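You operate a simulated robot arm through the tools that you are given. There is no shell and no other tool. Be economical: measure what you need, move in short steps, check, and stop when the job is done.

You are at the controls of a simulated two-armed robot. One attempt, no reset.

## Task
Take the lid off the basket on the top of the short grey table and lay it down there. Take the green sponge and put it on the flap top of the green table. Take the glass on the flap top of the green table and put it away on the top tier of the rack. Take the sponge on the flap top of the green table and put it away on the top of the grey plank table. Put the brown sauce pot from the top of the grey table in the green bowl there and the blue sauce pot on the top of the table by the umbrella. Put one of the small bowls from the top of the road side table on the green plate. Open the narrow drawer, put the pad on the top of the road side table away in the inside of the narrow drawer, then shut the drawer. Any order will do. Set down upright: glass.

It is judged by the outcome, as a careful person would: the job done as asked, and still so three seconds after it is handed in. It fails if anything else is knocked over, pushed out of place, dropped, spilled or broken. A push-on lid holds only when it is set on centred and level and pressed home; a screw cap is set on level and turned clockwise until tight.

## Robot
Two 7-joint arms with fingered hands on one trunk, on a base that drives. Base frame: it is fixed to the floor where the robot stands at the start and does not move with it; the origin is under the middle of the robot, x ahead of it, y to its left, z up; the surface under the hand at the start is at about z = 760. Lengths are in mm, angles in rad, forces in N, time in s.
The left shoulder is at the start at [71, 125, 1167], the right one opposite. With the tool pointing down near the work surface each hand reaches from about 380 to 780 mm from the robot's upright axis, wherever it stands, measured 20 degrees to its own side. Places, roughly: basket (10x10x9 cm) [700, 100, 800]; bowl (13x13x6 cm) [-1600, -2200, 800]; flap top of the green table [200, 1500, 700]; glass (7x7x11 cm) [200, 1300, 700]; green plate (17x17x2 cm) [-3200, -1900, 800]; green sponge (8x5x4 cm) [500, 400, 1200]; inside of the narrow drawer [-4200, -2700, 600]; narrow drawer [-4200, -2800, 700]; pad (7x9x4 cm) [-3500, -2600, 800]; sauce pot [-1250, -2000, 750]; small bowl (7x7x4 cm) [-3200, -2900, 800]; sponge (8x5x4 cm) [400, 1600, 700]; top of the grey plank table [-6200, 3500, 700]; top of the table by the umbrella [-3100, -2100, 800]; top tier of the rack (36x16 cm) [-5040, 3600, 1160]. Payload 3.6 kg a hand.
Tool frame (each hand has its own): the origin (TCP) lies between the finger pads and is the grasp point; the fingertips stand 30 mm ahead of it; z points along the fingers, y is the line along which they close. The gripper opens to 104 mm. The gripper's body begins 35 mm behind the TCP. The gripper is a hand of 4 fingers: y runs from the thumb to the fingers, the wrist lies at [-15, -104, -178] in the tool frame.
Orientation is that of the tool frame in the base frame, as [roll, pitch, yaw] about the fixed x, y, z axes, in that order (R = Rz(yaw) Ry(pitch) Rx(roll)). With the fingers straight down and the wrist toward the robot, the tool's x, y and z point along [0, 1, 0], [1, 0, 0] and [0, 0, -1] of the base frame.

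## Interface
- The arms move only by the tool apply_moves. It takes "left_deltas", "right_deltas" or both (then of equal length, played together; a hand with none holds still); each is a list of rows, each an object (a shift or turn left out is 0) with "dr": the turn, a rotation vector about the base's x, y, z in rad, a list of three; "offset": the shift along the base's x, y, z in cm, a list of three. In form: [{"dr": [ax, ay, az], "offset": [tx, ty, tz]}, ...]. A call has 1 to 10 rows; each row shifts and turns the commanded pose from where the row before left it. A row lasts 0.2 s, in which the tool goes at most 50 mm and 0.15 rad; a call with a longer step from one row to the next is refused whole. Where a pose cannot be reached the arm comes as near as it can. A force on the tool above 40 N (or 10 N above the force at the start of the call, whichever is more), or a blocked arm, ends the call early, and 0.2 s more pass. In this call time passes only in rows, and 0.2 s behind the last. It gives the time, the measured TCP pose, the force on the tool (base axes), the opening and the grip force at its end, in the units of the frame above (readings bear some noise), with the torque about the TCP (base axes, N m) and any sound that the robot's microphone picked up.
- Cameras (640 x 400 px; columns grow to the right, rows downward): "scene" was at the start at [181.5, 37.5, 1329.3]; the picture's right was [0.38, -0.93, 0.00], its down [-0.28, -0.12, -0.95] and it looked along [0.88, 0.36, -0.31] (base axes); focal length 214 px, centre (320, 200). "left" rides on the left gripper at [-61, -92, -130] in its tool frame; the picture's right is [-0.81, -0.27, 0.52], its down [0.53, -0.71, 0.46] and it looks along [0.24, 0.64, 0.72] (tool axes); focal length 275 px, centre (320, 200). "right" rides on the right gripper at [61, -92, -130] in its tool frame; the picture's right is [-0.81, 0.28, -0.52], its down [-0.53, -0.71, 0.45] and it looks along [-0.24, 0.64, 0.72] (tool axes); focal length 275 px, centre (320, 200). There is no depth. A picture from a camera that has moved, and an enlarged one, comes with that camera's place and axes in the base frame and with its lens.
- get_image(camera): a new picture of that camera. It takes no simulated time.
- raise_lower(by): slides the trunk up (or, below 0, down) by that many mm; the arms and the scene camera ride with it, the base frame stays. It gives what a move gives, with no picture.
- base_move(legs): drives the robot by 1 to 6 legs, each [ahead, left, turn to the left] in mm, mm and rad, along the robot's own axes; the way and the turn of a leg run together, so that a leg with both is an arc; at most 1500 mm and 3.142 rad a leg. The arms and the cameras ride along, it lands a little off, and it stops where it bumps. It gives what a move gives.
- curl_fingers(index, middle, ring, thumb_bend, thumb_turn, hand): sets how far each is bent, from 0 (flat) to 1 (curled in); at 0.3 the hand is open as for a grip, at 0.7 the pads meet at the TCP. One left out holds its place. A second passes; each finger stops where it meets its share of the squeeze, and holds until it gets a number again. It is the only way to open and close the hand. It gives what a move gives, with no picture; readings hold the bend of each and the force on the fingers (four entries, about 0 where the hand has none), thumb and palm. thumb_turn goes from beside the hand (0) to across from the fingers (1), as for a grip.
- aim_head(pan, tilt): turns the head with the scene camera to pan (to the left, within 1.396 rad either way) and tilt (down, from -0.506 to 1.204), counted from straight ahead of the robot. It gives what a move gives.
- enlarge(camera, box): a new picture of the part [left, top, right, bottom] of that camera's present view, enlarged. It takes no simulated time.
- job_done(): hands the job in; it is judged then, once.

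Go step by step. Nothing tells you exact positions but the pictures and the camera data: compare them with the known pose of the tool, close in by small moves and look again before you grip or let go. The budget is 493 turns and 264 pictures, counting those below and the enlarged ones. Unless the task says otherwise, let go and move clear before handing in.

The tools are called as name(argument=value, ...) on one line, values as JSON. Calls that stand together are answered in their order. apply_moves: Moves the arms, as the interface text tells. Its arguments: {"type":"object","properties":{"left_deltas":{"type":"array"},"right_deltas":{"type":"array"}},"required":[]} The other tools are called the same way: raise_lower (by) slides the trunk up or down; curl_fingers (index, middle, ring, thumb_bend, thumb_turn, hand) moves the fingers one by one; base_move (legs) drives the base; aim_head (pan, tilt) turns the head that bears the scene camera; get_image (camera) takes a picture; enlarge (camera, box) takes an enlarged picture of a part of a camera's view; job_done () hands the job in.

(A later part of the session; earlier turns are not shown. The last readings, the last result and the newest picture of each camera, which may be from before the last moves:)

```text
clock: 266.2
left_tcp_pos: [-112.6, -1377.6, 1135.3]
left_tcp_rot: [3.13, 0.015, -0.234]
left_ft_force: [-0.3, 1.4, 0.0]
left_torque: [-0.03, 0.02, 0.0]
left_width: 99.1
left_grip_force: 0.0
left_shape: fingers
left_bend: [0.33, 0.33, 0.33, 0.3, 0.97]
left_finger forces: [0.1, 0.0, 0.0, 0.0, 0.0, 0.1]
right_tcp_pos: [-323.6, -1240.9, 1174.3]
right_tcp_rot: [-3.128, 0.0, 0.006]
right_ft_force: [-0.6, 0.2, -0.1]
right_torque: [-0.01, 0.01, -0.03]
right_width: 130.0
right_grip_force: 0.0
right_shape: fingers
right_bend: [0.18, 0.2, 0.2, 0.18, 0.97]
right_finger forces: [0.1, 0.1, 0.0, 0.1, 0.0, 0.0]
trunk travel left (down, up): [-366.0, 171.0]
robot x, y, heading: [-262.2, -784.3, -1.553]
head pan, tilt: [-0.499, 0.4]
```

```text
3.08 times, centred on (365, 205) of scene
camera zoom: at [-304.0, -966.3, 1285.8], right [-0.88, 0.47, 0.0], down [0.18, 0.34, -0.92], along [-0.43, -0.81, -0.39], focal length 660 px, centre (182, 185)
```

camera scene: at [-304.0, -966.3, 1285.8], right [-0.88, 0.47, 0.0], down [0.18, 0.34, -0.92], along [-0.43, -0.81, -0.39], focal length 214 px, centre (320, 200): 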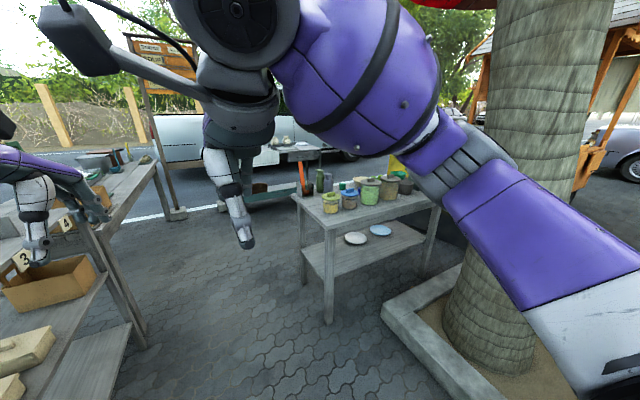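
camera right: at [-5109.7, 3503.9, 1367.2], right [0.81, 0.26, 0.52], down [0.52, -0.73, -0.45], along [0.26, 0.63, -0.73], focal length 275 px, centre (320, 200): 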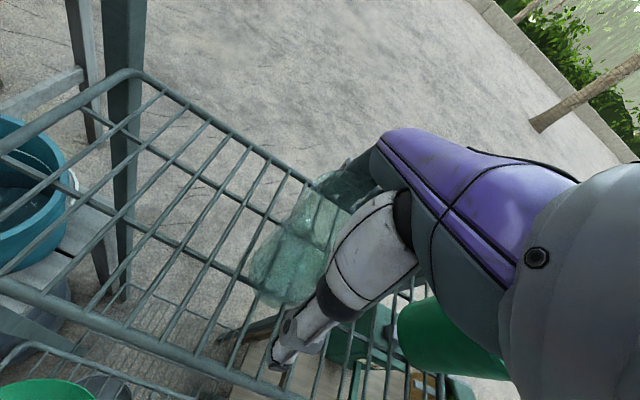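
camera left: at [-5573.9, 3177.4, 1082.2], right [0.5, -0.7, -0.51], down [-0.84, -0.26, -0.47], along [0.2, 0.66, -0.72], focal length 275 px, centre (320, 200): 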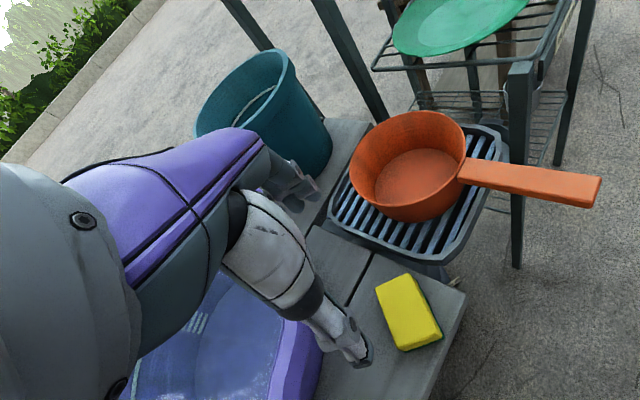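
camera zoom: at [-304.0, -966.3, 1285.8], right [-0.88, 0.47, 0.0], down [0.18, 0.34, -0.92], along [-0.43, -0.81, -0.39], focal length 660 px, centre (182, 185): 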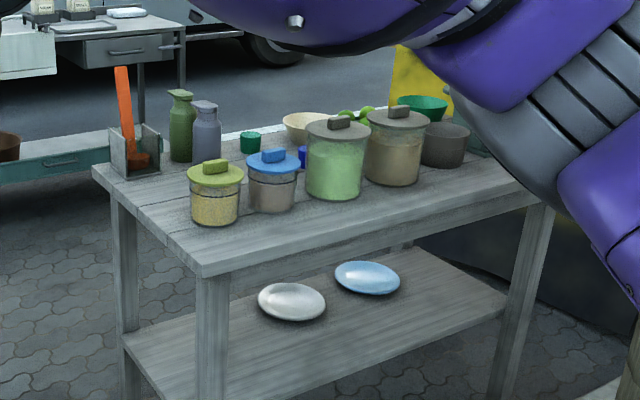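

The sauce pots look like small cups on the far (south) side of that table, so I'd best come from the south. I'll go down the corridor and look there.

base_move(legs=[[1300, -60, 0]])

aim_head(pan=-0.6, tilt=0.4)

get_image(camera="scene")

```text
clock: 272.8
left_tcp_pos: [-182.5, -2687.4, 1136.7]
left_tcp_rot: [3.13, 0.013, -0.255]
left_ft_force: [-0.2, 0.2, -0.5]
left_torque: [0.02, -0.04, -0.03]
left_width: 99.1
left_grip_force: 0.1
left_shape: fingers
left_bend: [0.33, 0.33, 0.33, 0.3, 0.97]
left_finger forces: [0.0, 0.0, 0.0, 0.0, 0.1, 0.0]
right_tcp_pos: [-390.9, -2545.8, 1174.5]
right_tcp_rot: [-3.129, -0.001, -0.015]
right_ft_force: [-0.8, 0.4, 0.1]
right_torque: [-0.02, -0.05, 0.0]
right_width: 129.6
right_grip_force: 0.0
right_shape: fingers
right_bend: [0.18, 0.2, 0.2, 0.18, 0.97]
right_finger forces: [0.0, 0.1, 0.0, 0.0, 0.0, 0.0]
trunk travel left (down, up): [-366.0, 171.0]
robot x, y, heading: [-320.0, -2091.2, -1.577]
head pan, tilt: [-0.499, 0.4]
```

```text
clock: 273.4
left_tcp_pos: [-181.8, -2687.5, 1135.6]
left_tcp_rot: [3.129, 0.014, -0.256]
left_ft_force: [-0.4, 0.7, 0.4]
left_torque: [0.02, 0.01, 0.03]
left_width: 99.1
left_grip_force: 0.1
left_shape: fingers
left_bend: [0.33, 0.33, 0.33, 0.3, 0.97]
left_finger forces: [0.1, 0.1, 0.0, 0.0, 0.1, 0.0]
right_tcp_pos: [-391.5, -2546.1, 1174.6]
right_tcp_rot: [-3.127, -0.001, -0.014]
right_ft_force: [0.2, 0.1, 0.0]
right_torque: [0.01, 0.01, 0.0]
right_width: 129.7
right_grip_force: 0.1
right_shape: fingers
right_bend: [0.18, 0.2, 0.2, 0.18, 0.97]
right_finger forces: [0.0, 0.0, 0.1, 0.0, 0.0, 0.1]
trunk travel left (down, up): [-366.0, 171.0]
robot x, y, heading: [-319.1, -2090.7, -1.584]
head pan, tilt: [-0.6, 0.4]
```

```text
152 pictures are left
camera scene: at [-373.3, -2266.6, 1285.8], right [-0.82, 0.57, 0.0], down [0.22, 0.32, -0.92], along [-0.53, -0.76, -0.39], focal length 214 px, centre (320, 200)
```

scene: 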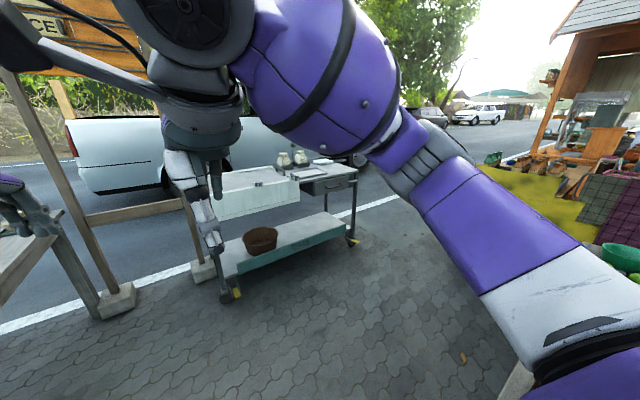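

The south side is open paving. I'll drive round to face the grey table from the south.

base_move(legs=[[810, -400, 0], [0, 0, -1.571], [680, 0, 0], [0, 0, -1.571]])

aim_head(pan=0.0, tilt=0.6)

get_image(camera="scene")

```text
clock: 289.2
left_tcp_pos: [-1531.9, -2289.7, 1135.4]
left_tcp_rot: [3.129, 0.014, 2.874]
left_ft_force: [-0.3, 0.8, 0.1]
left_torque: [-0.03, 0.02, 0.0]
left_width: 99.0
left_grip_force: 0.0
left_shape: fingers
left_bend: [0.33, 0.33, 0.33, 0.3, 0.97]
left_finger forces: [0.1, 0.1, 0.0, 0.0, 0.0, 0.0]
right_tcp_pos: [-1324.5, -2434.3, 1174.7]
right_tcp_rot: [-3.126, 0.0, 3.115]
right_ft_force: [0.0, -0.1, -0.3]
right_torque: [-0.02, 0.0, 0.01]
right_width: 129.7
right_grip_force: 0.2
right_shape: fingers
right_bend: [0.18, 0.2, 0.2, 0.18, 0.97]
right_finger forces: [0.0, 0.1, 0.0, 0.0, 0.0, 0.0]
trunk travel left (down, up): [-366.0, 171.0]
robot x, y, heading: [-1399.7, -2891.2, 1.548]
head pan, tilt: [-0.6, 0.4]
```

```text
clock: 290.2
left_tcp_pos: [-1532.1, -2290.4, 1134.2]
left_tcp_rot: [3.131, 0.013, 2.875]
left_ft_force: [-0.6, -0.4, -0.8]
left_torque: [0.0, -0.02, 0.01]
left_width: 99.3
left_grip_force: 0.1
left_shape: fingers
left_bend: [0.33, 0.33, 0.33, 0.3, 0.97]
left_finger forces: [0.0, 0.0, 0.0, 0.1, 0.1, 0.0]
right_tcp_pos: [-1323.8, -2435.6, 1173.5]
right_tcp_rot: [-3.128, 0.001, 3.115]
right_ft_force: [0.1, 0.6, -0.5]
right_torque: [0.01, -0.03, 0.01]
right_width: 129.7
right_grip_force: 0.1
right_shape: fingers
right_bend: [0.18, 0.2, 0.2, 0.18, 0.97]
right_finger forces: [0.1, 0.0, 0.0, 0.0, 0.0, 0.1]
trunk travel left (down, up): [-366.0, 171.0]
robot x, y, heading: [-1402.4, -2890.2, 1.547]
head pan, tilt: [0.0, 0.6]
```

```text
151 pictures are left
camera scene: at [-1397.8, -2696.3, 1267.6], right [1.0, -0.02, 0.0], down [-0.01, -0.56, -0.83], along [0.02, 0.83, -0.56], focal length 214 px, centre (320, 200)
```

scene: 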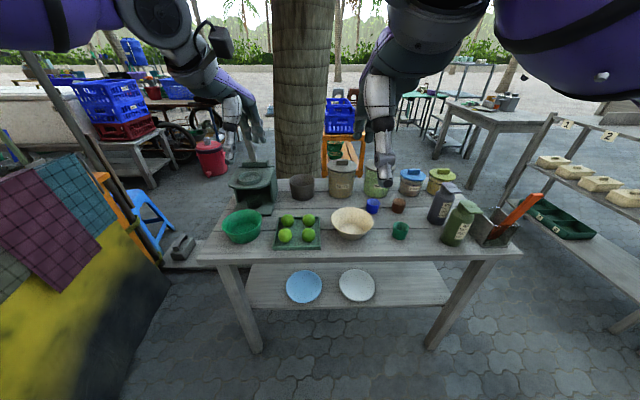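

I can now see the small pots: blue, brown and green. The green bowl is at the left end, so I'll zoom in for positions.

enlarge(camera="scene", box=[190, 170, 430, 280])

enlarge(camera="scene", box=[340, 160, 520, 260])

```text
2.67 times, centred on (310, 225) of scene
camera zoom: at [-1397.8, -2696.3, 1267.6], right [1.0, -0.02, 0.0], down [-0.01, -0.56, -0.83], along [0.02, 0.83, -0.56], focal length 572 px, centre (347, 133)
```

zoom: 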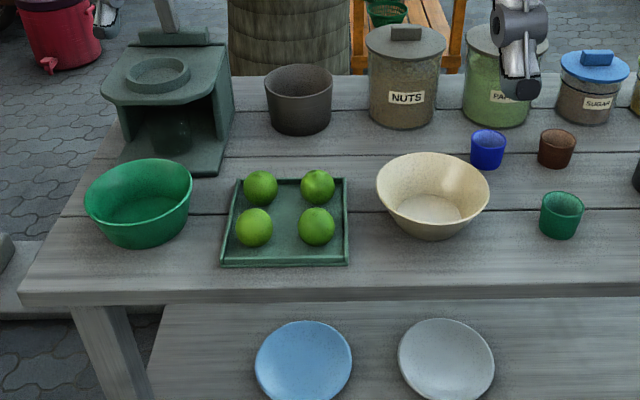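

```text
3.56 times, centred on (430, 210) of scene
camera zoom: at [-1397.8, -2696.3, 1267.6], right [1.0, -0.02, 0.0], down [-0.01, -0.56, -0.83], along [0.02, 0.83, -0.56], focal length 763 px, centre (-71, 164)
```

zoom: 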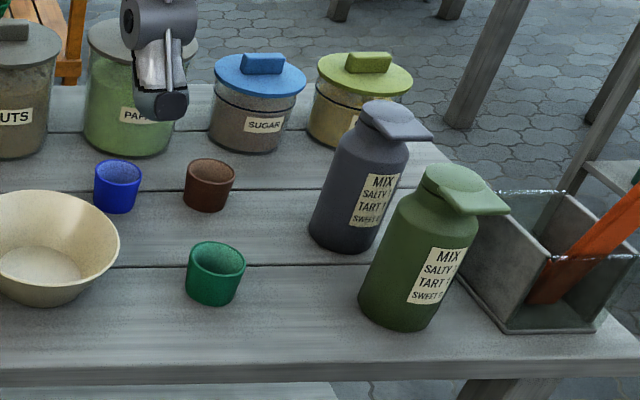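

The brown pot is at about (-1065, -2013), the blue at (-1172, -2019) and the green bowl at (-1639, -2159). I'll move up so the right hand is over the brown pot.

base_move(legs=[[296, -235, 0.024]])

curl_fingers(hand="right", index=0.32, middle=0.32, ring=0.32, thumb_bend=0.32)

raise_lower(by=-120)

get_image(camera="scene")

get_image(camera="right")

```text
clock: 292.9
left_tcp_pos: [-1311.4, -1999.7, 1134.4]
left_tcp_rot: [3.131, 0.015, 2.906]
left_ft_force: [-0.1, 0.3, 0.1]
left_torque: [0.02, 0.0, 0.0]
left_width: 99.1
left_grip_force: 0.1
left_shape: fingers
left_bend: [0.33, 0.33, 0.33, 0.3, 0.97]
left_finger forces: [0.0, 0.1, 0.0, 0.1, 0.1, 0.0]
right_tcp_pos: [-1099.9, -2136.1, 1174.4]
right_tcp_rot: [-3.128, 0.0, -3.135]
right_ft_force: [0.0, -0.3, -0.2]
right_torque: [0.0, 0.05, 0.0]
right_width: 129.7
right_grip_force: 0.0
right_shape: fingers
right_bend: [0.18, 0.2, 0.2, 0.18, 0.97]
right_finger forces: [0.0, 0.0, 0.0, 0.0, 0.0, 0.0]
trunk travel left (down, up): [-366.0, 171.0]
robot x, y, heading: [-1160.5, -2595.8, 1.582]
head pan, tilt: [0.0, 0.6]
```

```text
clock: 293.9
left_tcp_pos: [-1310.9, -1998.7, 1135.6]
left_tcp_rot: [3.13, 0.013, 2.906]
left_ft_force: [-0.2, -0.6, -0.1]
left_torque: [0.01, -0.02, -0.01]
left_width: 99.2
left_grip_force: 0.1
left_shape: fingers
left_bend: [0.33, 0.33, 0.33, 0.3, 0.97]
left_finger forces: [0.0, 0.1, 0.0, 0.0, 0.1, 0.0]
right_tcp_pos: [-1100.3, -2136.2, 1173.8]
right_tcp_rot: [-3.128, 0.0, -3.135]
right_ft_force: [-0.1, 0.2, 0.6]
right_torque: [-0.04, -0.01, -0.01]
right_width: 98.7
right_grip_force: 0.0
right_shape: fingers
right_bend: [0.32, 0.32, 0.32, 0.32, 0.97]
right_finger forces: [0.0, 0.0, 0.1, 0.0, 0.1, 0.0]
trunk travel left (down, up): [-366.0, 171.0]
robot x, y, heading: [-1165.0, -2594.3, 1.585]
head pan, tilt: [0.0, 0.6]
```

```text
clock: 295.4
left_tcp_pos: [-1311.0, -1999.3, 1016.0]
left_tcp_rot: [3.13, 0.014, 2.906]
left_ft_force: [0.0, -0.7, -0.5]
left_torque: [0.0, 0.05, 0.0]
left_width: 99.2
left_grip_force: 0.0
left_shape: fingers
left_bend: [0.33, 0.33, 0.33, 0.3, 0.97]
left_finger forces: [0.0, 0.1, 0.0, 0.1, 0.0, 0.0]
right_tcp_pos: [-1099.3, -2138.3, 1055.1]
right_tcp_rot: [-3.13, 0.001, -3.134]
right_ft_force: [0.0, -0.6, 0.8]
right_torque: [0.0, 0.02, 0.0]
right_width: 98.8
right_grip_force: 0.0
right_shape: fingers
right_bend: [0.32, 0.32, 0.32, 0.32, 0.97]
right_finger forces: [0.1, 0.0, 0.0, 0.0, 0.0, 0.1]
trunk travel left (down, up): [-246.0, 291.0]
robot x, y, heading: [-1159.9, -2596.8, 1.579]
head pan, tilt: [0.0, 0.6]
```

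```text
148 pictures are left
camera scene: at [-1165.1, -2373.4, 1150.0], right [1.0, 0.01, 0.0], down [0.01, -0.56, -0.83], along [-0.01, 0.83, -0.56], focal length 214 px, centre (320, 200)
```

scene: 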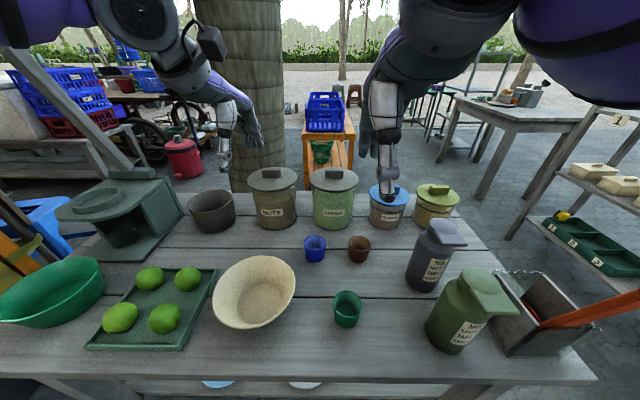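

```text
147 pictures are left
camera right: at [-1162.8, -2227.8, 1186.9], right [0.81, 0.29, 0.51], down [0.54, -0.72, -0.45], along [0.24, 0.64, -0.73], focal length 275 px, centre (320, 200)
```

right: 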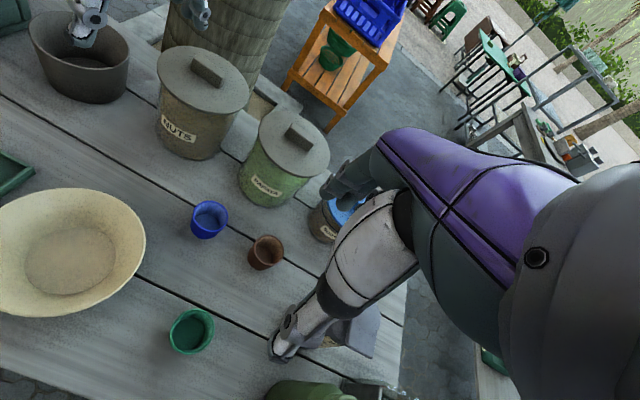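

Triangulated, the brown rim centre is (-1089, -2037, 817) and the blue (-1182, -2038), so the table is at about z 773. I'll move the right hand above the brown pot.

apply_moves(right_deltas=[{"offset": [0.2, 2.4, -3]}, {"offset": [0.3, 2.4, -3]}, {"offset": [0.3, 2.4, -3]}, {"offset": [0.2, 2.5, -3]}, {"offset": [0, 0, -2.5]}, {"offset": [0, 0, -2.5]}])

get_image(camera="right")

get_image(camera="scene")

```text
clock: 296.8
left_tcp_pos: [-1316.6, -2003.4, 1019.6]
left_tcp_rot: [3.121, 0.018, 2.905]
left_ft_force: [-0.3, -0.7, 0.5]
left_torque: [-0.01, -0.02, 0.0]
left_width: 99.4
left_grip_force: 0.0
left_shape: fingers
left_bend: [0.33, 0.33, 0.33, 0.3, 0.97]
left_finger forces: [0.0, 0.0, 0.0, 0.0, 0.0, 0.0]
right_tcp_pos: [-1094.3, -2042.0, 895.0]
right_tcp_rot: [3.134, 0.005, -3.135]
right_ft_force: [-0.5, 0.5, 0.4]
right_torque: [0.0, 0.02, 0.01]
right_width: 98.8
right_grip_force: 0.1
right_shape: fingers
right_bend: [0.32, 0.32, 0.32, 0.32, 0.97]
right_finger forces: [0.0, 0.0, 0.1, 0.0, 0.0, 0.0]
trunk travel left (down, up): [-246.0, 291.0]
robot x, y, heading: [-1162.7, -2595.0, 1.584]
head pan, tilt: [0.0, 0.6]
```

```text
146 pictures are left
camera right: at [-1157.1, -2134.8, 1025.9], right [0.81, 0.28, 0.52], down [0.54, -0.71, -0.46], along [0.24, 0.65, -0.72], focal length 275 px, centre (320, 200)
```

right: 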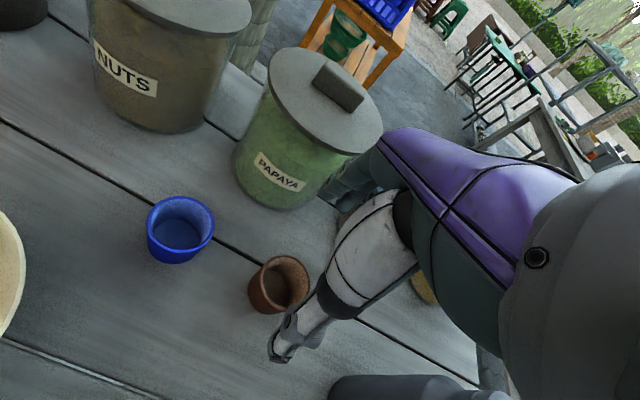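

```text
145 pictures are left
camera scene: at [-1169.9, -2379.0, 1152.3], right [1.0, 0.01, 0.0], down [0.01, -0.56, -0.83], along [-0.01, 0.83, -0.56], focal length 214 px, centre (320, 200)
```

scene: 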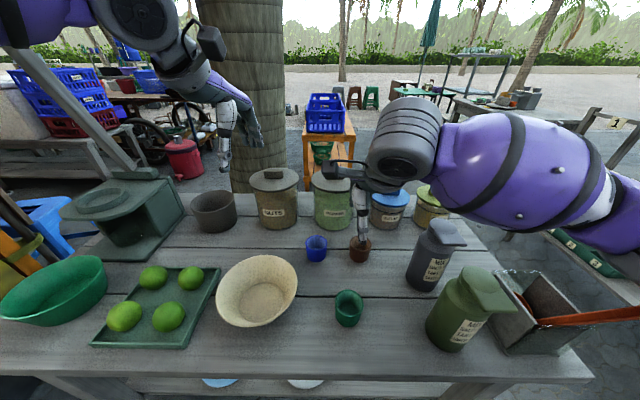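

The robot is leaning slightly, so the right elbow may be touching the orange ladle at the table's end. I'll raise the right arm again and check.

apply_moves(right_deltas=[{"offset": [0, 0, 3]}, {"offset": [-0.5, -1, 4]}, {"offset": [-0.5, -2, 4]}, {"offset": [0, -2, 4]}])

aim_head(pan=-0.5, tilt=0.7)

get_image(camera="scene")

```text
clock: 297.8
left_tcp_pos: [-1311.9, -1998.8, 1015.0]
left_tcp_rot: [3.13, 0.015, 2.906]
left_ft_force: [0.6, 0.1, -1.8]
left_torque: [-0.01, -0.02, -0.01]
left_width: 99.3
left_grip_force: 0.0
left_shape: fingers
left_bend: [0.33, 0.33, 0.33, 0.3, 0.97]
left_finger forces: [0.0, 0.0, 0.1, 0.0, 0.0, 0.0]
right_tcp_pos: [-1100.8, -2089.2, 1035.1]
right_tcp_rot: [-3.127, 0.002, -3.134]
right_ft_force: [-0.4, -1.0, 0.0]
right_torque: [-0.02, 0.0, 0.04]
right_width: 98.7
right_grip_force: 0.0
right_shape: fingers
right_bend: [0.32, 0.32, 0.32, 0.32, 0.97]
right_finger forces: [0.0, 0.0, 0.0, 0.0, 0.0, 0.1]
trunk travel left (down, up): [-246.0, 291.0]
robot x, y, heading: [-1163.0, -2597.7, 1.582]
head pan, tilt: [0.0, 0.6]
```

```text
clock: 298.7
left_tcp_pos: [-1311.5, -1998.2, 1015.3]
left_tcp_rot: [3.13, 0.014, 2.906]
left_ft_force: [-0.1, -0.6, -0.4]
left_torque: [0.0, 0.01, 0.01]
left_width: 99.1
left_grip_force: 0.0
left_shape: fingers
left_bend: [0.33, 0.33, 0.33, 0.3, 0.97]
left_finger forces: [0.1, 0.0, 0.0, 0.0, 0.0, 0.1]
right_tcp_pos: [-1100.3, -2088.8, 1034.8]
right_tcp_rot: [-3.128, -0.001, -3.135]
right_ft_force: [-0.7, 0.4, -0.6]
right_torque: [-0.02, -0.01, 0.02]
right_width: 98.7
right_grip_force: 0.0
right_shape: fingers
right_bend: [0.32, 0.32, 0.32, 0.32, 0.97]
right_finger forces: [0.0, 0.0, 0.1, 0.0, 0.0, 0.0]
trunk travel left (down, up): [-246.0, 291.0]
robot x, y, heading: [-1163.3, -2599.2, 1.581]
head pan, tilt: [-0.499, 0.7]
```

```text
144 pictures are left
camera scene: at [-1124.4, -2386.4, 1141.3], right [0.88, -0.47, 0.0], down [-0.3, -0.57, -0.77], along [0.36, 0.68, -0.64], focal length 214 px, centre (320, 200)
```

scene: 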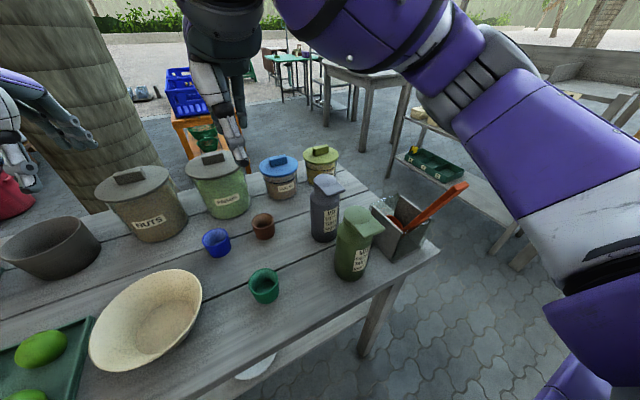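

Nothing has tipped. The forearm had come down over the MIX bottles. From the right of the pots the left arm has a clear approach, so I'll use that instead, keeping the right arm high.

apply_moves(left_deltas=[{"offset": [0, -1, 3]}, {"offset": [0, -2, 3]}], right_deltas=[{"offset": [1, 0, 4]}, {"offset": [1, 0, 4]}])

base_move(legs=[[0, -195, -0.01]])

aim_head(pan=0.1, tilt=0.7)

get_image(camera="scene")

get_image(camera="left")

```text
clock: 299.3
left_tcp_pos: [-1311.0, -2030.2, 1075.7]
left_tcp_rot: [3.128, 0.015, 2.906]
left_ft_force: [-0.7, -0.8, 0.1]
left_torque: [-0.02, 0.01, 0.01]
left_width: 99.1
left_grip_force: 0.0
left_shape: fingers
left_bend: [0.33, 0.33, 0.33, 0.3, 0.97]
left_finger forces: [0.0, 0.0, 0.1, 0.0, 0.1, 0.0]
right_tcp_pos: [-1078.5, -2090.3, 1116.0]
right_tcp_rot: [-3.129, 0.001, -3.137]
right_ft_force: [0.3, -0.2, 0.4]
right_torque: [-0.02, 0.01, 0.03]
right_width: 98.8
right_grip_force: 0.0
right_shape: fingers
right_bend: [0.32, 0.32, 0.32, 0.32, 0.97]
right_finger forces: [0.0, 0.1, 0.0, 0.1, 0.0, 0.1]
trunk travel left (down, up): [-246.0, 291.0]
robot x, y, heading: [-1161.1, -2598.0, 1.578]
head pan, tilt: [-0.499, 0.7]
```

```text
clock: 301.6
left_tcp_pos: [-1114.9, -2024.8, 1076.1]
left_tcp_rot: [3.129, 0.014, 2.899]
left_ft_force: [0.6, -0.5, -0.6]
left_torque: [-0.01, -0.03, 0.01]
left_width: 99.3
left_grip_force: 0.1
left_shape: fingers
left_bend: [0.33, 0.33, 0.33, 0.3, 0.97]
left_finger forces: [0.1, 0.1, 0.1, 0.0, 0.0, 0.0]
right_tcp_pos: [-883.8, -2088.0, 1115.6]
right_tcp_rot: [-3.127, 0.001, 3.14]
right_ft_force: [-0.4, -0.1, 0.0]
right_torque: [0.02, -0.02, -0.02]
right_width: 98.6
right_grip_force: 0.1
right_shape: fingers
right_bend: [0.32, 0.32, 0.32, 0.32, 0.97]
right_finger forces: [0.0, 0.0, 0.0, 0.0, 0.0, 0.1]
trunk travel left (down, up): [-246.0, 291.0]
robot x, y, heading: [-971.6, -2592.5, 1.574]
head pan, tilt: [-0.499, 0.7]
```

```text
clock: 302.6
left_tcp_pos: [-1115.0, -2026.4, 1076.0]
left_tcp_rot: [3.13, 0.011, 2.899]
left_ft_force: [-0.1, 0.0, 0.0]
left_torque: [0.02, 0.04, -0.01]
left_width: 99.4
left_grip_force: 0.1
left_shape: fingers
left_bend: [0.33, 0.33, 0.33, 0.3, 0.97]
left_finger forces: [0.0, 0.0, 0.0, 0.0, 0.0, 0.1]
right_tcp_pos: [-883.6, -2088.2, 1115.1]
right_tcp_rot: [-3.128, 0.0, 3.141]
right_ft_force: [0.1, -0.6, 0.3]
right_torque: [0.01, 0.01, 0.04]
right_width: 98.4
right_grip_force: 0.0
right_shape: fingers
right_bend: [0.32, 0.32, 0.32, 0.32, 0.97]
right_finger forces: [0.1, 0.0, 0.1, 0.0, 0.0, 0.1]
trunk travel left (down, up): [-246.0, 291.0]
robot x, y, heading: [-967.0, -2593.1, 1.573]
head pan, tilt: [0.099, 0.7]
```

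```text
143 pictures are left
camera scene: at [-979.5, -2375.6, 1141.3], right [0.99, 0.1, 0.0], down [0.07, -0.64, -0.76], along [-0.08, 0.76, -0.64], focal length 214 px, centre (320, 200)
```

scene: 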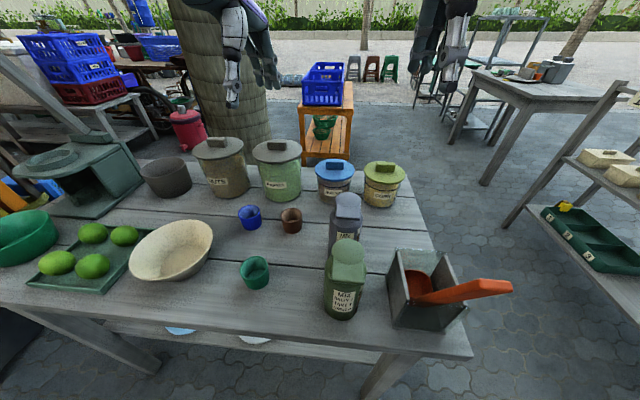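

```text
142 pictures are left
camera left: at [-1078.7, -2130.8, 1205.2], right [0.73, -0.46, -0.51], down [-0.68, -0.56, -0.47], along [-0.07, 0.69, -0.72], focal length 275 px, centre (320, 200)
```

left: 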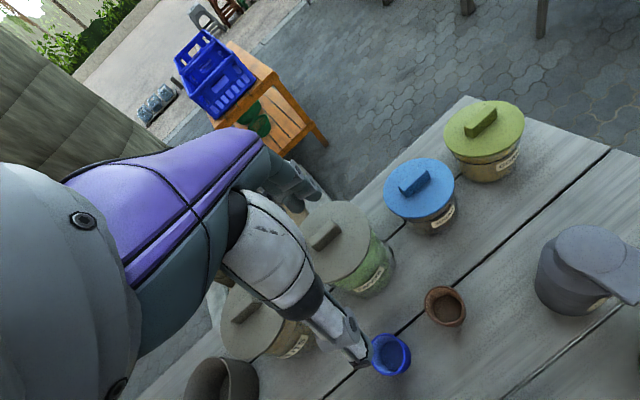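

The brown pot is now at about (-1079, -2042). I'll centre the left hand over it and descend.

apply_moves(left_deltas=[{"offset": [0.9, -0.4, -3]}, {"offset": [0.9, -0.4, -3]}, {"offset": [0.9, -0.4, -3]}, {"offset": [0.9, -0.4, -3]}, {"offset": [0, 0, -3]}, {"offset": [0, 0, -2.5]}])

get_image(camera="left")

get_image(camera="scene")

```text
clock: 304.0
left_tcp_pos: [-1079.5, -2040.8, 899.7]
left_tcp_rot: [3.129, 0.015, 2.898]
left_ft_force: [0.1, 0.8, -0.6]
left_torque: [-0.02, -0.02, 0.02]
left_width: 99.4
left_grip_force: 0.1
left_shape: fingers
left_bend: [0.33, 0.33, 0.33, 0.3, 0.97]
left_finger forces: [0.0, 0.0, 0.0, 0.0, 0.1, 0.1]
right_tcp_pos: [-883.7, -2088.3, 1116.4]
right_tcp_rot: [-3.128, 0.0, 3.139]
right_ft_force: [0.0, 0.2, -0.3]
right_torque: [0.02, -0.01, 0.02]
right_width: 98.9
right_grip_force: 0.0
right_shape: fingers
right_bend: [0.32, 0.32, 0.32, 0.32, 0.97]
right_finger forces: [0.1, 0.1, 0.1, 0.1, 0.0, 0.0]
trunk travel left (down, up): [-246.0, 291.0]
robot x, y, heading: [-969.3, -2595.3, 1.569]
head pan, tilt: [0.099, 0.7]
```

```text
141 pictures are left
camera left: at [-1042.8, -2146.0, 1029.3], right [0.73, -0.46, -0.51], down [-0.68, -0.56, -0.47], along [-0.07, 0.69, -0.72], focal length 275 px, centre (320, 200)
```

left: 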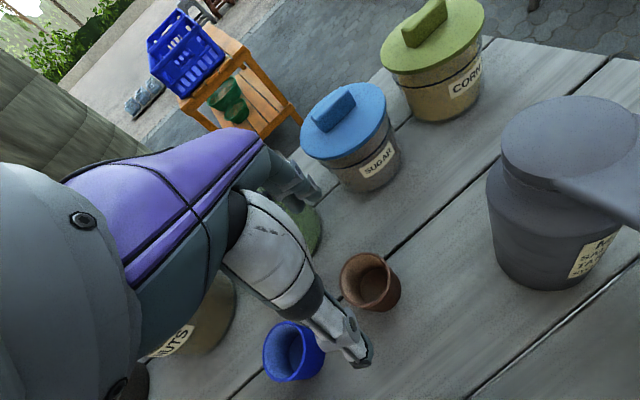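

```text
140 pictures are left
camera scene: at [-979.6, -2375.4, 1141.3], right [0.99, 0.1, 0.0], down [0.07, -0.64, -0.76], along [-0.08, 0.76, -0.64], focal length 214 px, centre (320, 200)
```

scene: 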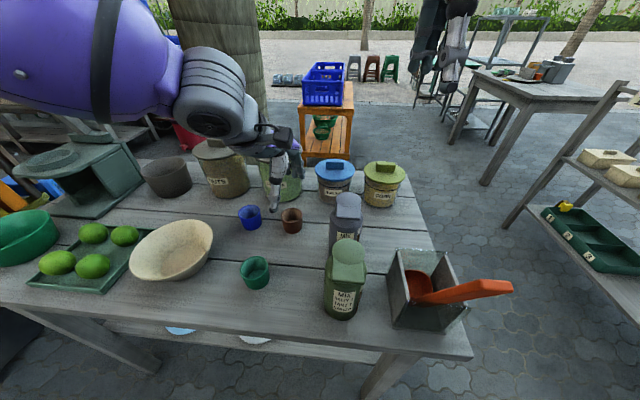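

A small correction of +10 mm in x, then down over the brown pot.

apply_moves(left_deltas=[{"offset": [1.0, -0.3, -1.5]}, {"offset": [0, 0, -2]}, {"offset": [0, 0, -1.5]}, {"offset": [0, 0, -1]}])

enlarge(camera="left", box=[220, 200, 460, 400])

enlarge(camera="scene", box=[210, 130, 370, 270])

```text
clock: 305.0
left_tcp_pos: [-1071.0, -2045.7, 842.0]
left_tcp_rot: [3.129, 0.013, 2.896]
left_ft_force: [-0.4, 0.2, -0.1]
left_torque: [0.05, -0.01, -0.03]
left_width: 99.4
left_grip_force: 0.1
left_shape: fingers
left_bend: [0.33, 0.33, 0.33, 0.3, 0.97]
left_finger forces: [0.0, 0.1, 0.0, 0.0, 0.0, 0.0]
right_tcp_pos: [-883.7, -2088.5, 1115.8]
right_tcp_rot: [-3.127, 0.0, 3.139]
right_ft_force: [0.7, -0.3, -1.1]
right_torque: [0.01, -0.03, -0.01]
right_width: 98.7
right_grip_force: 0.0
right_shape: fingers
right_bend: [0.32, 0.32, 0.32, 0.32, 0.97]
right_finger forces: [0.0, 0.0, 0.0, 0.0, 0.0, 0.0]
trunk travel left (down, up): [-246.0, 291.0]
robot x, y, heading: [-970.8, -2591.6, 1.576]
head pan, tilt: [0.099, 0.7]
```

```text
2.00 times, centred on (340, 300) of left
camera zoom: at [-1033.8, -2150.2, 970.7], right [0.73, -0.46, -0.51], down [-0.68, -0.56, -0.47], along [-0.07, 0.69, -0.72], focal length 551 px, centre (280, 0)
```

zoom: 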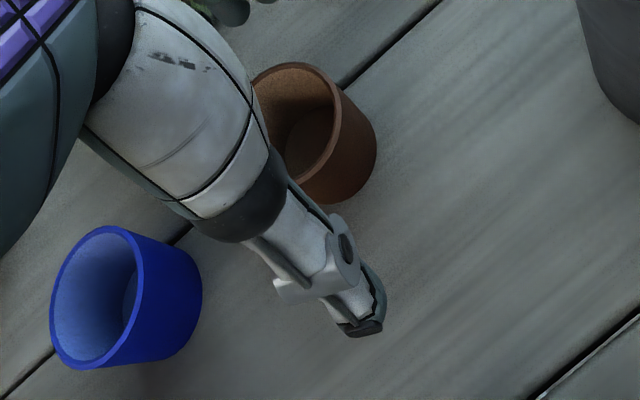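

```text
2.86 times, centred on (290, 200) of scene
camera zoom: at [-979.6, -2375.5, 1141.3], right [0.99, 0.1, 0.0], down [0.07, -0.64, -0.76], along [-0.08, 0.76, -0.64], focal length 613 px, centre (406, 200)
```

zoom: 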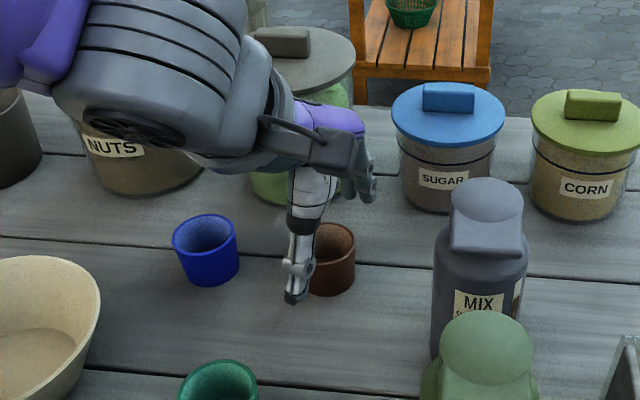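

Centred. I'll go down 26 mm and close on the pot.

apply_moves(left_deltas=[{"offset": [0, 0, -1.3]}, {"offset": [0, 0, -1.3]}])

curl_fingers(hand="left", index=0.6, middle=0.6, ring=0.6, thumb_bend=0.6)

apply_moves(left_deltas=[{"offset": [0, 0, 0.8]}, {"offset": [0, 0, 1.5]}, {"offset": [0, 0, 2]}])

enlarge(camera="left", box=[220, 200, 460, 400])

```text
clock: 305.6
left_tcp_pos: [-1069.0, -2043.9, 816.8]
left_tcp_rot: [3.129, 0.016, 2.899]
left_ft_force: [-0.3, 1.0, 0.0]
left_torque: [0.0, 0.0, -0.03]
left_width: 99.1
left_grip_force: 0.1
left_shape: fingers
left_bend: [0.33, 0.33, 0.33, 0.3, 0.97]
left_finger forces: [0.0, 0.0, 0.0, 0.1, 0.1, 0.1]
right_tcp_pos: [-883.5, -2088.5, 1116.4]
right_tcp_rot: [-3.127, 0.0, 3.141]
right_ft_force: [-0.2, -0.9, -0.5]
right_torque: [-0.02, 0.0, -0.04]
right_width: 98.8
right_grip_force: 0.0
right_shape: fingers
right_bend: [0.32, 0.32, 0.32, 0.32, 0.97]
right_finger forces: [0.0, 0.0, 0.0, 0.0, 0.1, 0.0]
trunk travel left (down, up): [-246.0, 291.0]
robot x, y, heading: [-974.2, -2594.3, 1.574]
head pan, tilt: [0.099, 0.7]
```

```text
clock: 306.6
left_tcp_pos: [-1069.6, -2044.6, 815.9]
left_tcp_rot: [3.13, 0.014, 2.899]
left_ft_force: [-0.2, -0.3, 0.8]
left_torque: [0.03, 0.01, 0.02]
left_width: 30.8
left_grip_force: 2.4
left_shape: fingers
left_bend: [0.6, 0.58, 0.59, 0.57, 0.97]
left_finger forces: [0.0, 1.9, 0.6, 0.0, 2.5, 0.1]
right_tcp_pos: [-884.2, -2088.5, 1116.4]
right_tcp_rot: [-3.127, 0.0, 3.139]
right_ft_force: [-0.5, 1.0, 0.1]
right_torque: [0.01, 0.0, 0.06]
right_width: 98.7
right_grip_force: 0.0
right_shape: fingers
right_bend: [0.32, 0.32, 0.32, 0.32, 0.97]
right_finger forces: [0.0, 0.0, 0.1, 0.1, 0.0, 0.0]
trunk travel left (down, up): [-246.0, 291.0]
robot x, y, heading: [-971.6, -2593.8, 1.575]
head pan, tilt: [0.099, 0.7]
```

```text
clock: 307.4
left_tcp_pos: [-1071.0, -2046.1, 859.7]
left_tcp_rot: [3.131, 0.013, 2.898]
left_ft_force: [0.6, -0.1, -0.5]
left_torque: [-0.02, -0.03, 0.0]
left_width: 30.6
left_grip_force: 3.0
left_shape: fingers
left_bend: [0.6, 0.58, 0.59, 0.57, 0.97]
left_finger forces: [0.1, 1.7, 0.5, 0.0, 2.4, 0.1]
right_tcp_pos: [-883.8, -2089.4, 1116.2]
right_tcp_rot: [-3.126, 0.0, 3.14]
right_ft_force: [0.6, 0.7, -0.6]
right_torque: [0.02, 0.01, 0.02]
right_width: 98.7
right_grip_force: 0.0
right_shape: fingers
right_bend: [0.32, 0.32, 0.32, 0.32, 0.97]
right_finger forces: [0.0, 0.0, 0.0, 0.1, 0.0, 0.0]
trunk travel left (down, up): [-246.0, 291.0]
robot x, y, heading: [-970.3, -2591.9, 1.573]
head pan, tilt: [0.099, 0.7]
```

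```text
2.00 times, centred on (340, 300) of left
camera zoom: at [-1033.7, -2150.3, 988.5], right [0.73, -0.46, -0.51], down [-0.68, -0.56, -0.47], along [-0.07, 0.69, -0.72], focal length 551 px, centre (280, 0)
```

zoom: 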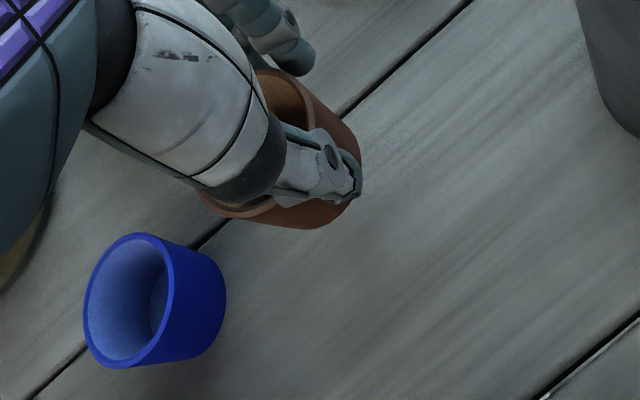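

The pot came up but the grip is light. I'll tighten it and check.

curl_fingers(hand="left", index=0.72, middle=0.72, ring=0.72, thumb_bend=0.68)

enlarge(camera="left", box=[220, 180, 460, 380])

enlarge(camera="scene", box=[210, 130, 370, 270])

```text
clock: 308.4
left_tcp_pos: [-1070.5, -2046.3, 858.8]
left_tcp_rot: [3.13, 0.013, 2.898]
left_ft_force: [-0.7, -0.6, -0.5]
left_torque: [0.0, -0.01, 0.0]
left_width: 21.7
left_grip_force: 16.1
left_shape: fingers
left_bend: [0.71, 0.64, 0.67, 0.58, 0.94]
left_finger forces: [3.6, 7.1, 6.3, 0.1, 14.0, 0.0]
right_tcp_pos: [-883.3, -2089.0, 1116.1]
right_tcp_rot: [-3.128, 0.0, 3.139]
right_ft_force: [-0.7, -0.4, 0.9]
right_torque: [0.0, -0.04, 0.02]
right_width: 99.0
right_grip_force: 0.0
right_shape: fingers
right_bend: [0.32, 0.32, 0.32, 0.32, 0.97]
right_finger forces: [0.0, 0.0, 0.0, 0.1, 0.0, 0.1]
trunk travel left (down, up): [-246.0, 291.0]
robot x, y, heading: [-965.5, -2591.5, 1.572]
head pan, tilt: [0.099, 0.7]
```

```text
2.00 times, centred on (340, 280) of left
camera zoom: at [-1033.8, -2150.0, 988.2], right [0.73, -0.46, -0.51], down [-0.68, -0.56, -0.47], along [-0.07, 0.69, -0.72], focal length 551 px, centre (280, 40)
```

zoom: 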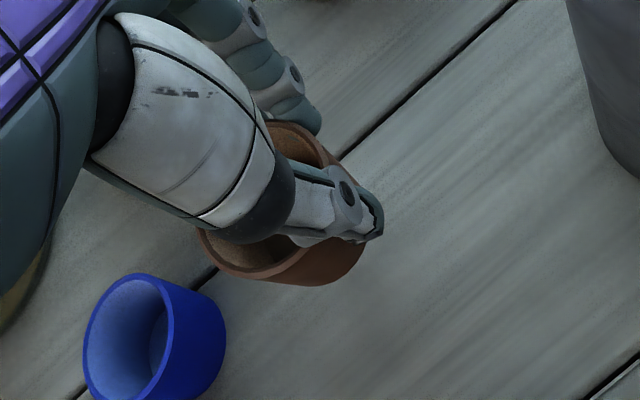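

```text
2.86 times, centred on (290, 200) of scene
camera zoom: at [-979.6, -2375.5, 1141.3], right [0.99, 0.1, 0.0], down [0.07, -0.64, -0.76], along [-0.08, 0.76, -0.64], focal length 613 px, centre (406, 200)
```

zoom: 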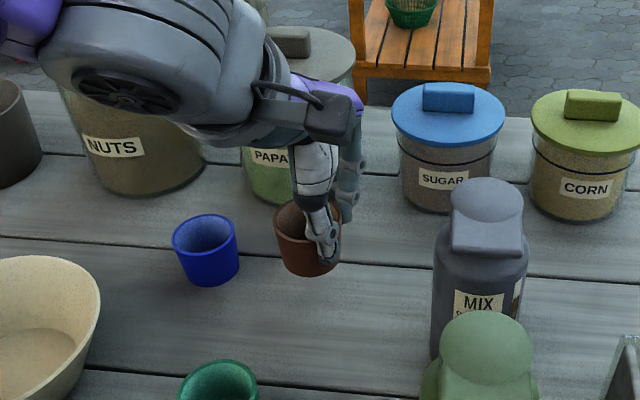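

It's held off-centre, on the pot's right side. I'll set it back down and regrip centred.

apply_moves(left_deltas=[{"offset": [0, 0, -2]}, {"offset": [0, 0, -1.5]}, {"offset": [0, 0, -0.5]}, {"offset": [0, 0, -0.3]}])

curl_fingers(hand="left", index=0.33, middle=0.33, ring=0.33, thumb_bend=0.3)

enlarge(camera="left", box=[220, 180, 460, 380])

enlarge(camera="scene", box=[210, 130, 370, 270])

```text
clock: 309.4
left_tcp_pos: [-1069.7, -2047.2, 814.4]
left_tcp_rot: [3.13, 0.015, 2.898]
left_ft_force: [0.3, 0.0, -0.3]
left_torque: [-0.04, -0.01, -0.02]
left_width: 21.7
left_grip_force: 15.6
left_shape: fingers
left_bend: [0.71, 0.64, 0.71, 0.58, 0.94]
left_finger forces: [3.5, 7.0, 6.3, 0.1, 13.8, 0.1]
right_tcp_pos: [-885.3, -2088.8, 1115.4]
right_tcp_rot: [-3.128, 0.001, 3.139]
right_ft_force: [-0.1, 0.4, -1.0]
right_torque: [-0.02, -0.02, 0.0]
right_width: 98.8
right_grip_force: 0.0
right_shape: fingers
right_bend: [0.32, 0.32, 0.32, 0.32, 0.97]
right_finger forces: [0.0, 0.1, 0.0, 0.0, 0.1, 0.1]
trunk travel left (down, up): [-246.0, 291.0]
robot x, y, heading: [-971.8, -2594.4, 1.571]
head pan, tilt: [0.099, 0.7]
```

```text
clock: 310.4
left_tcp_pos: [-1069.5, -2047.4, 815.6]
left_tcp_rot: [3.13, 0.014, 2.898]
left_ft_force: [1.0, -0.3, 0.1]
left_torque: [0.02, 0.01, 0.0]
left_width: 98.7
left_grip_force: 0.0
left_shape: fingers
left_bend: [0.33, 0.33, 0.33, 0.3, 0.97]
left_finger forces: [0.0, 0.0, 0.0, 0.0, 0.0, 0.0]
right_tcp_pos: [-883.5, -2089.7, 1115.4]
right_tcp_rot: [-3.128, -0.001, 3.139]
right_ft_force: [-0.3, -0.6, 0.2]
right_torque: [-0.01, -0.02, 0.01]
right_width: 98.5
right_grip_force: 0.1
right_shape: fingers
right_bend: [0.32, 0.32, 0.32, 0.32, 0.97]
right_finger forces: [0.1, 0.0, 0.0, 0.0, 0.0, 0.0]
trunk travel left (down, up): [-246.0, 291.0]
robot x, y, heading: [-972.0, -2593.5, 1.574]
head pan, tilt: [0.099, 0.7]
```

```text
2.00 times, centred on (340, 280) of left
camera zoom: at [-1033.2, -2150.2, 944.3], right [0.73, -0.46, -0.51], down [-0.68, -0.56, -0.47], along [-0.07, 0.69, -0.72], focal length 551 px, centre (280, 40)
```

zoom: 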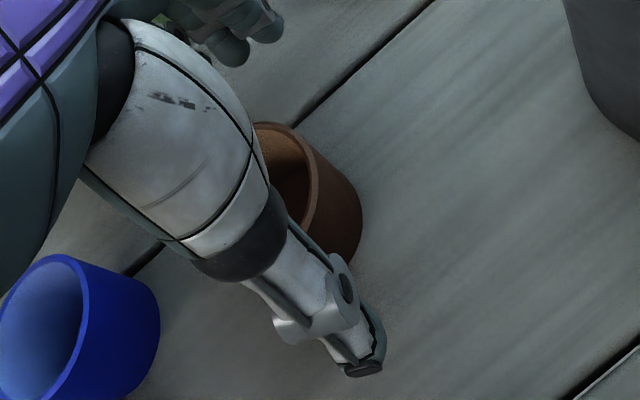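

```text
2.86 times, centred on (290, 200) of scene
camera zoom: at [-979.6, -2375.6, 1141.3], right [0.99, 0.1, 0.0], down [0.07, -0.64, -0.76], along [-0.08, 0.76, -0.64], focal length 613 px, centre (406, 200)
```

zoom: 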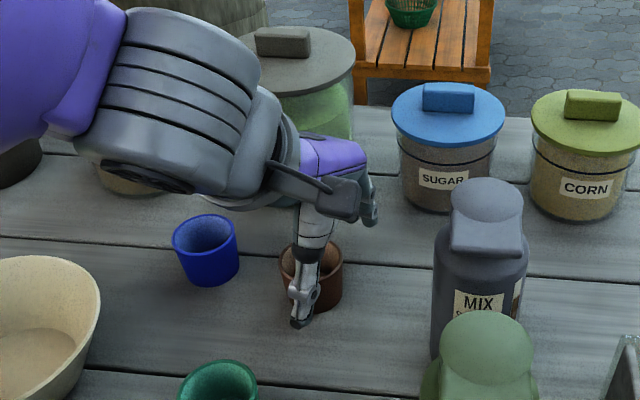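

The pot now stands at about (-1078, -2068). I'll shift the hand to centre on it and close.

apply_moves(left_deltas=[{"offset": [-0.4, -1.0, 0]}, {"offset": [-0.4, -1.0, 0]}])

curl_fingers(hand="left", index=0.55, middle=0.55, ring=0.55, thumb_bend=0.55)

enlarge(camera="left", box=[220, 180, 460, 380])

enlarge(camera="scene", box=[210, 130, 370, 270])

```text
clock: 311.0
left_tcp_pos: [-1078.0, -2065.4, 814.6]
left_tcp_rot: [3.129, 0.013, 2.898]
left_ft_force: [-0.4, 0.2, -0.1]
left_torque: [-0.04, 0.03, 0.01]
left_width: 99.0
left_grip_force: 0.1
left_shape: fingers
left_bend: [0.33, 0.33, 0.33, 0.3, 0.97]
left_finger forces: [0.0, 0.0, 0.1, 0.0, 0.1, 0.0]
right_tcp_pos: [-883.4, -2089.8, 1117.0]
right_tcp_rot: [-3.127, -0.001, 3.139]
right_ft_force: [0.5, -1.1, 0.2]
right_torque: [0.0, 0.01, -0.02]
right_width: 98.6
right_grip_force: 0.0
right_shape: fingers
right_bend: [0.32, 0.32, 0.32, 0.32, 0.97]
right_finger forces: [0.0, 0.1, 0.0, 0.0, 0.1, 0.1]
trunk travel left (down, up): [-246.0, 291.0]
robot x, y, heading: [-971.6, -2593.7, 1.576]
head pan, tilt: [0.099, 0.7]
```

```text
clock: 312.0
left_tcp_pos: [-1075.8, -2065.7, 814.6]
left_tcp_rot: [3.13, 0.016, 2.899]
left_ft_force: [-0.2, 0.6, 0.2]
left_torque: [0.03, 0.02, 0.01]
left_width: 39.8
left_grip_force: 0.1
left_shape: fingers
left_bend: [0.55, 0.55, 0.55, 0.55, 0.97]
left_finger forces: [0.1, 0.0, 0.0, 0.0, 0.1, 0.0]
right_tcp_pos: [-883.1, -2088.3, 1115.6]
right_tcp_rot: [-3.129, 0.001, 3.14]
right_ft_force: [-0.2, -0.3, -0.2]
right_torque: [0.03, 0.01, -0.04]
right_width: 98.5
right_grip_force: 0.0
right_shape: fingers
right_bend: [0.32, 0.32, 0.32, 0.32, 0.97]
right_finger forces: [0.0, 0.0, 0.0, 0.0, 0.0, 0.0]
trunk travel left (down, up): [-246.0, 291.0]
robot x, y, heading: [-968.5, -2592.0, 1.573]
head pan, tilt: [0.099, 0.7]
```

```text
2.00 times, centred on (340, 280) of left
camera zoom: at [-1040.9, -2169.2, 944.0], right [0.73, -0.46, -0.51], down [-0.68, -0.56, -0.47], along [-0.07, 0.69, -0.72], focal length 551 px, centre (280, 40)
```

zoom: 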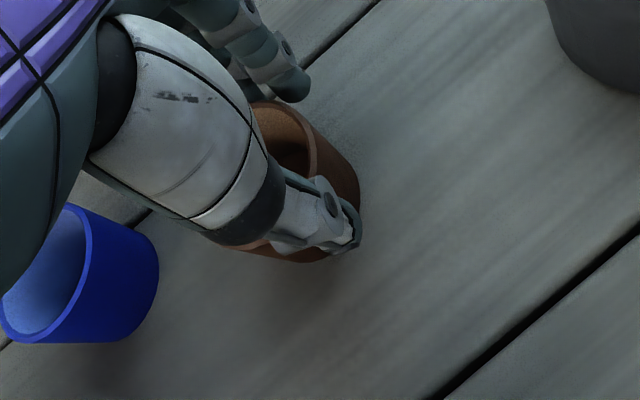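

```text
2.86 times, centred on (290, 200) of scene
camera zoom: at [-979.6, -2375.6, 1141.3], right [0.99, 0.1, 0.0], down [0.07, -0.64, -0.76], along [-0.08, 0.76, -0.64], focal length 613 px, centre (406, 200)
```

zoom: 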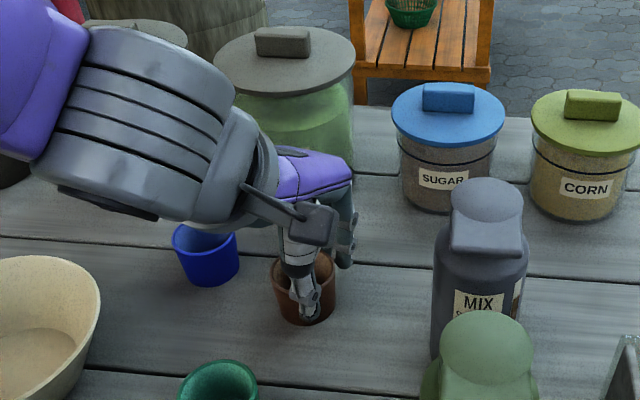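

The fingers are just about touching the pot on both sides. I'll close further.

curl_fingers(hand="left", index=0.68, middle=0.68, ring=0.68, thumb_bend=0.68)

enlarge(camera="left", box=[220, 180, 460, 380])

enlarge(camera="scene", box=[210, 130, 370, 270])

```text
clock: 313.0
left_tcp_pos: [-1077.9, -2065.1, 814.7]
left_tcp_rot: [3.129, 0.015, 2.898]
left_ft_force: [-0.1, 0.0, -0.1]
left_torque: [0.01, 0.0, -0.02]
left_width: 24.7
left_grip_force: 10.5
left_shape: fingers
left_bend: [0.65, 0.62, 0.64, 0.59, 0.95]
left_finger forces: [2.0, 5.8, 3.1, 0.0, 10.1, 0.0]
right_tcp_pos: [-883.9, -2088.1, 1116.3]
right_tcp_rot: [-3.126, 0.001, 3.141]
right_ft_force: [0.1, -0.2, -0.4]
right_torque: [-0.04, -0.04, -0.01]
right_width: 98.6
right_grip_force: 0.0
right_shape: fingers
right_bend: [0.32, 0.32, 0.32, 0.32, 0.97]
right_finger forces: [0.0, 0.0, 0.1, 0.1, 0.0, 0.0]
trunk travel left (down, up): [-246.0, 291.0]
robot x, y, heading: [-974.4, -2596.7, 1.573]
head pan, tilt: [0.099, 0.7]
```

```text
2.00 times, centred on (340, 280) of left
camera zoom: at [-1040.9, -2169.2, 944.0], right [0.73, -0.46, -0.51], down [-0.68, -0.56, -0.47], along [-0.07, 0.69, -0.72], focal length 551 px, centre (280, 40)
```

zoom: 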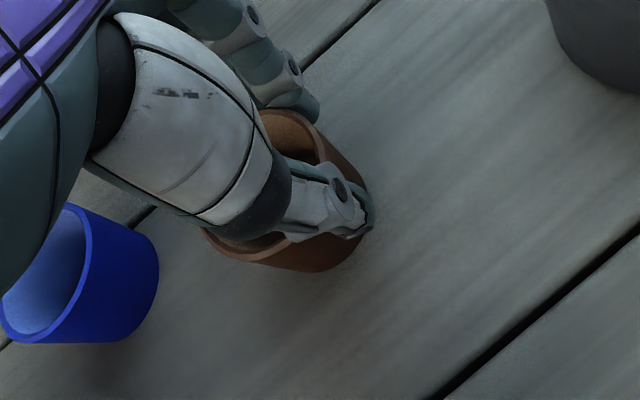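

```text
2.86 times, centred on (290, 200) of scene
camera zoom: at [-979.6, -2375.6, 1141.3], right [0.99, 0.1, 0.0], down [0.07, -0.64, -0.76], along [-0.08, 0.76, -0.64], focal length 613 px, centre (406, 200)
```

zoom: 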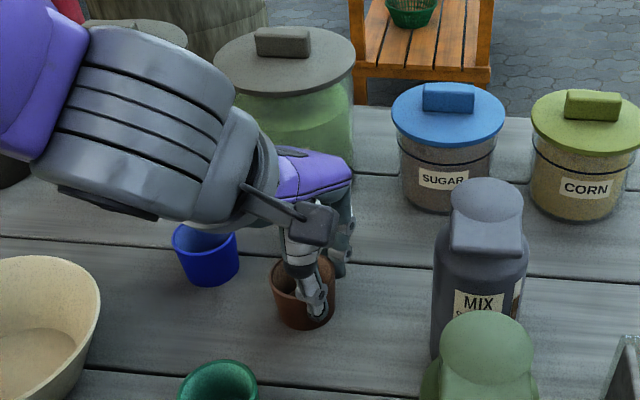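

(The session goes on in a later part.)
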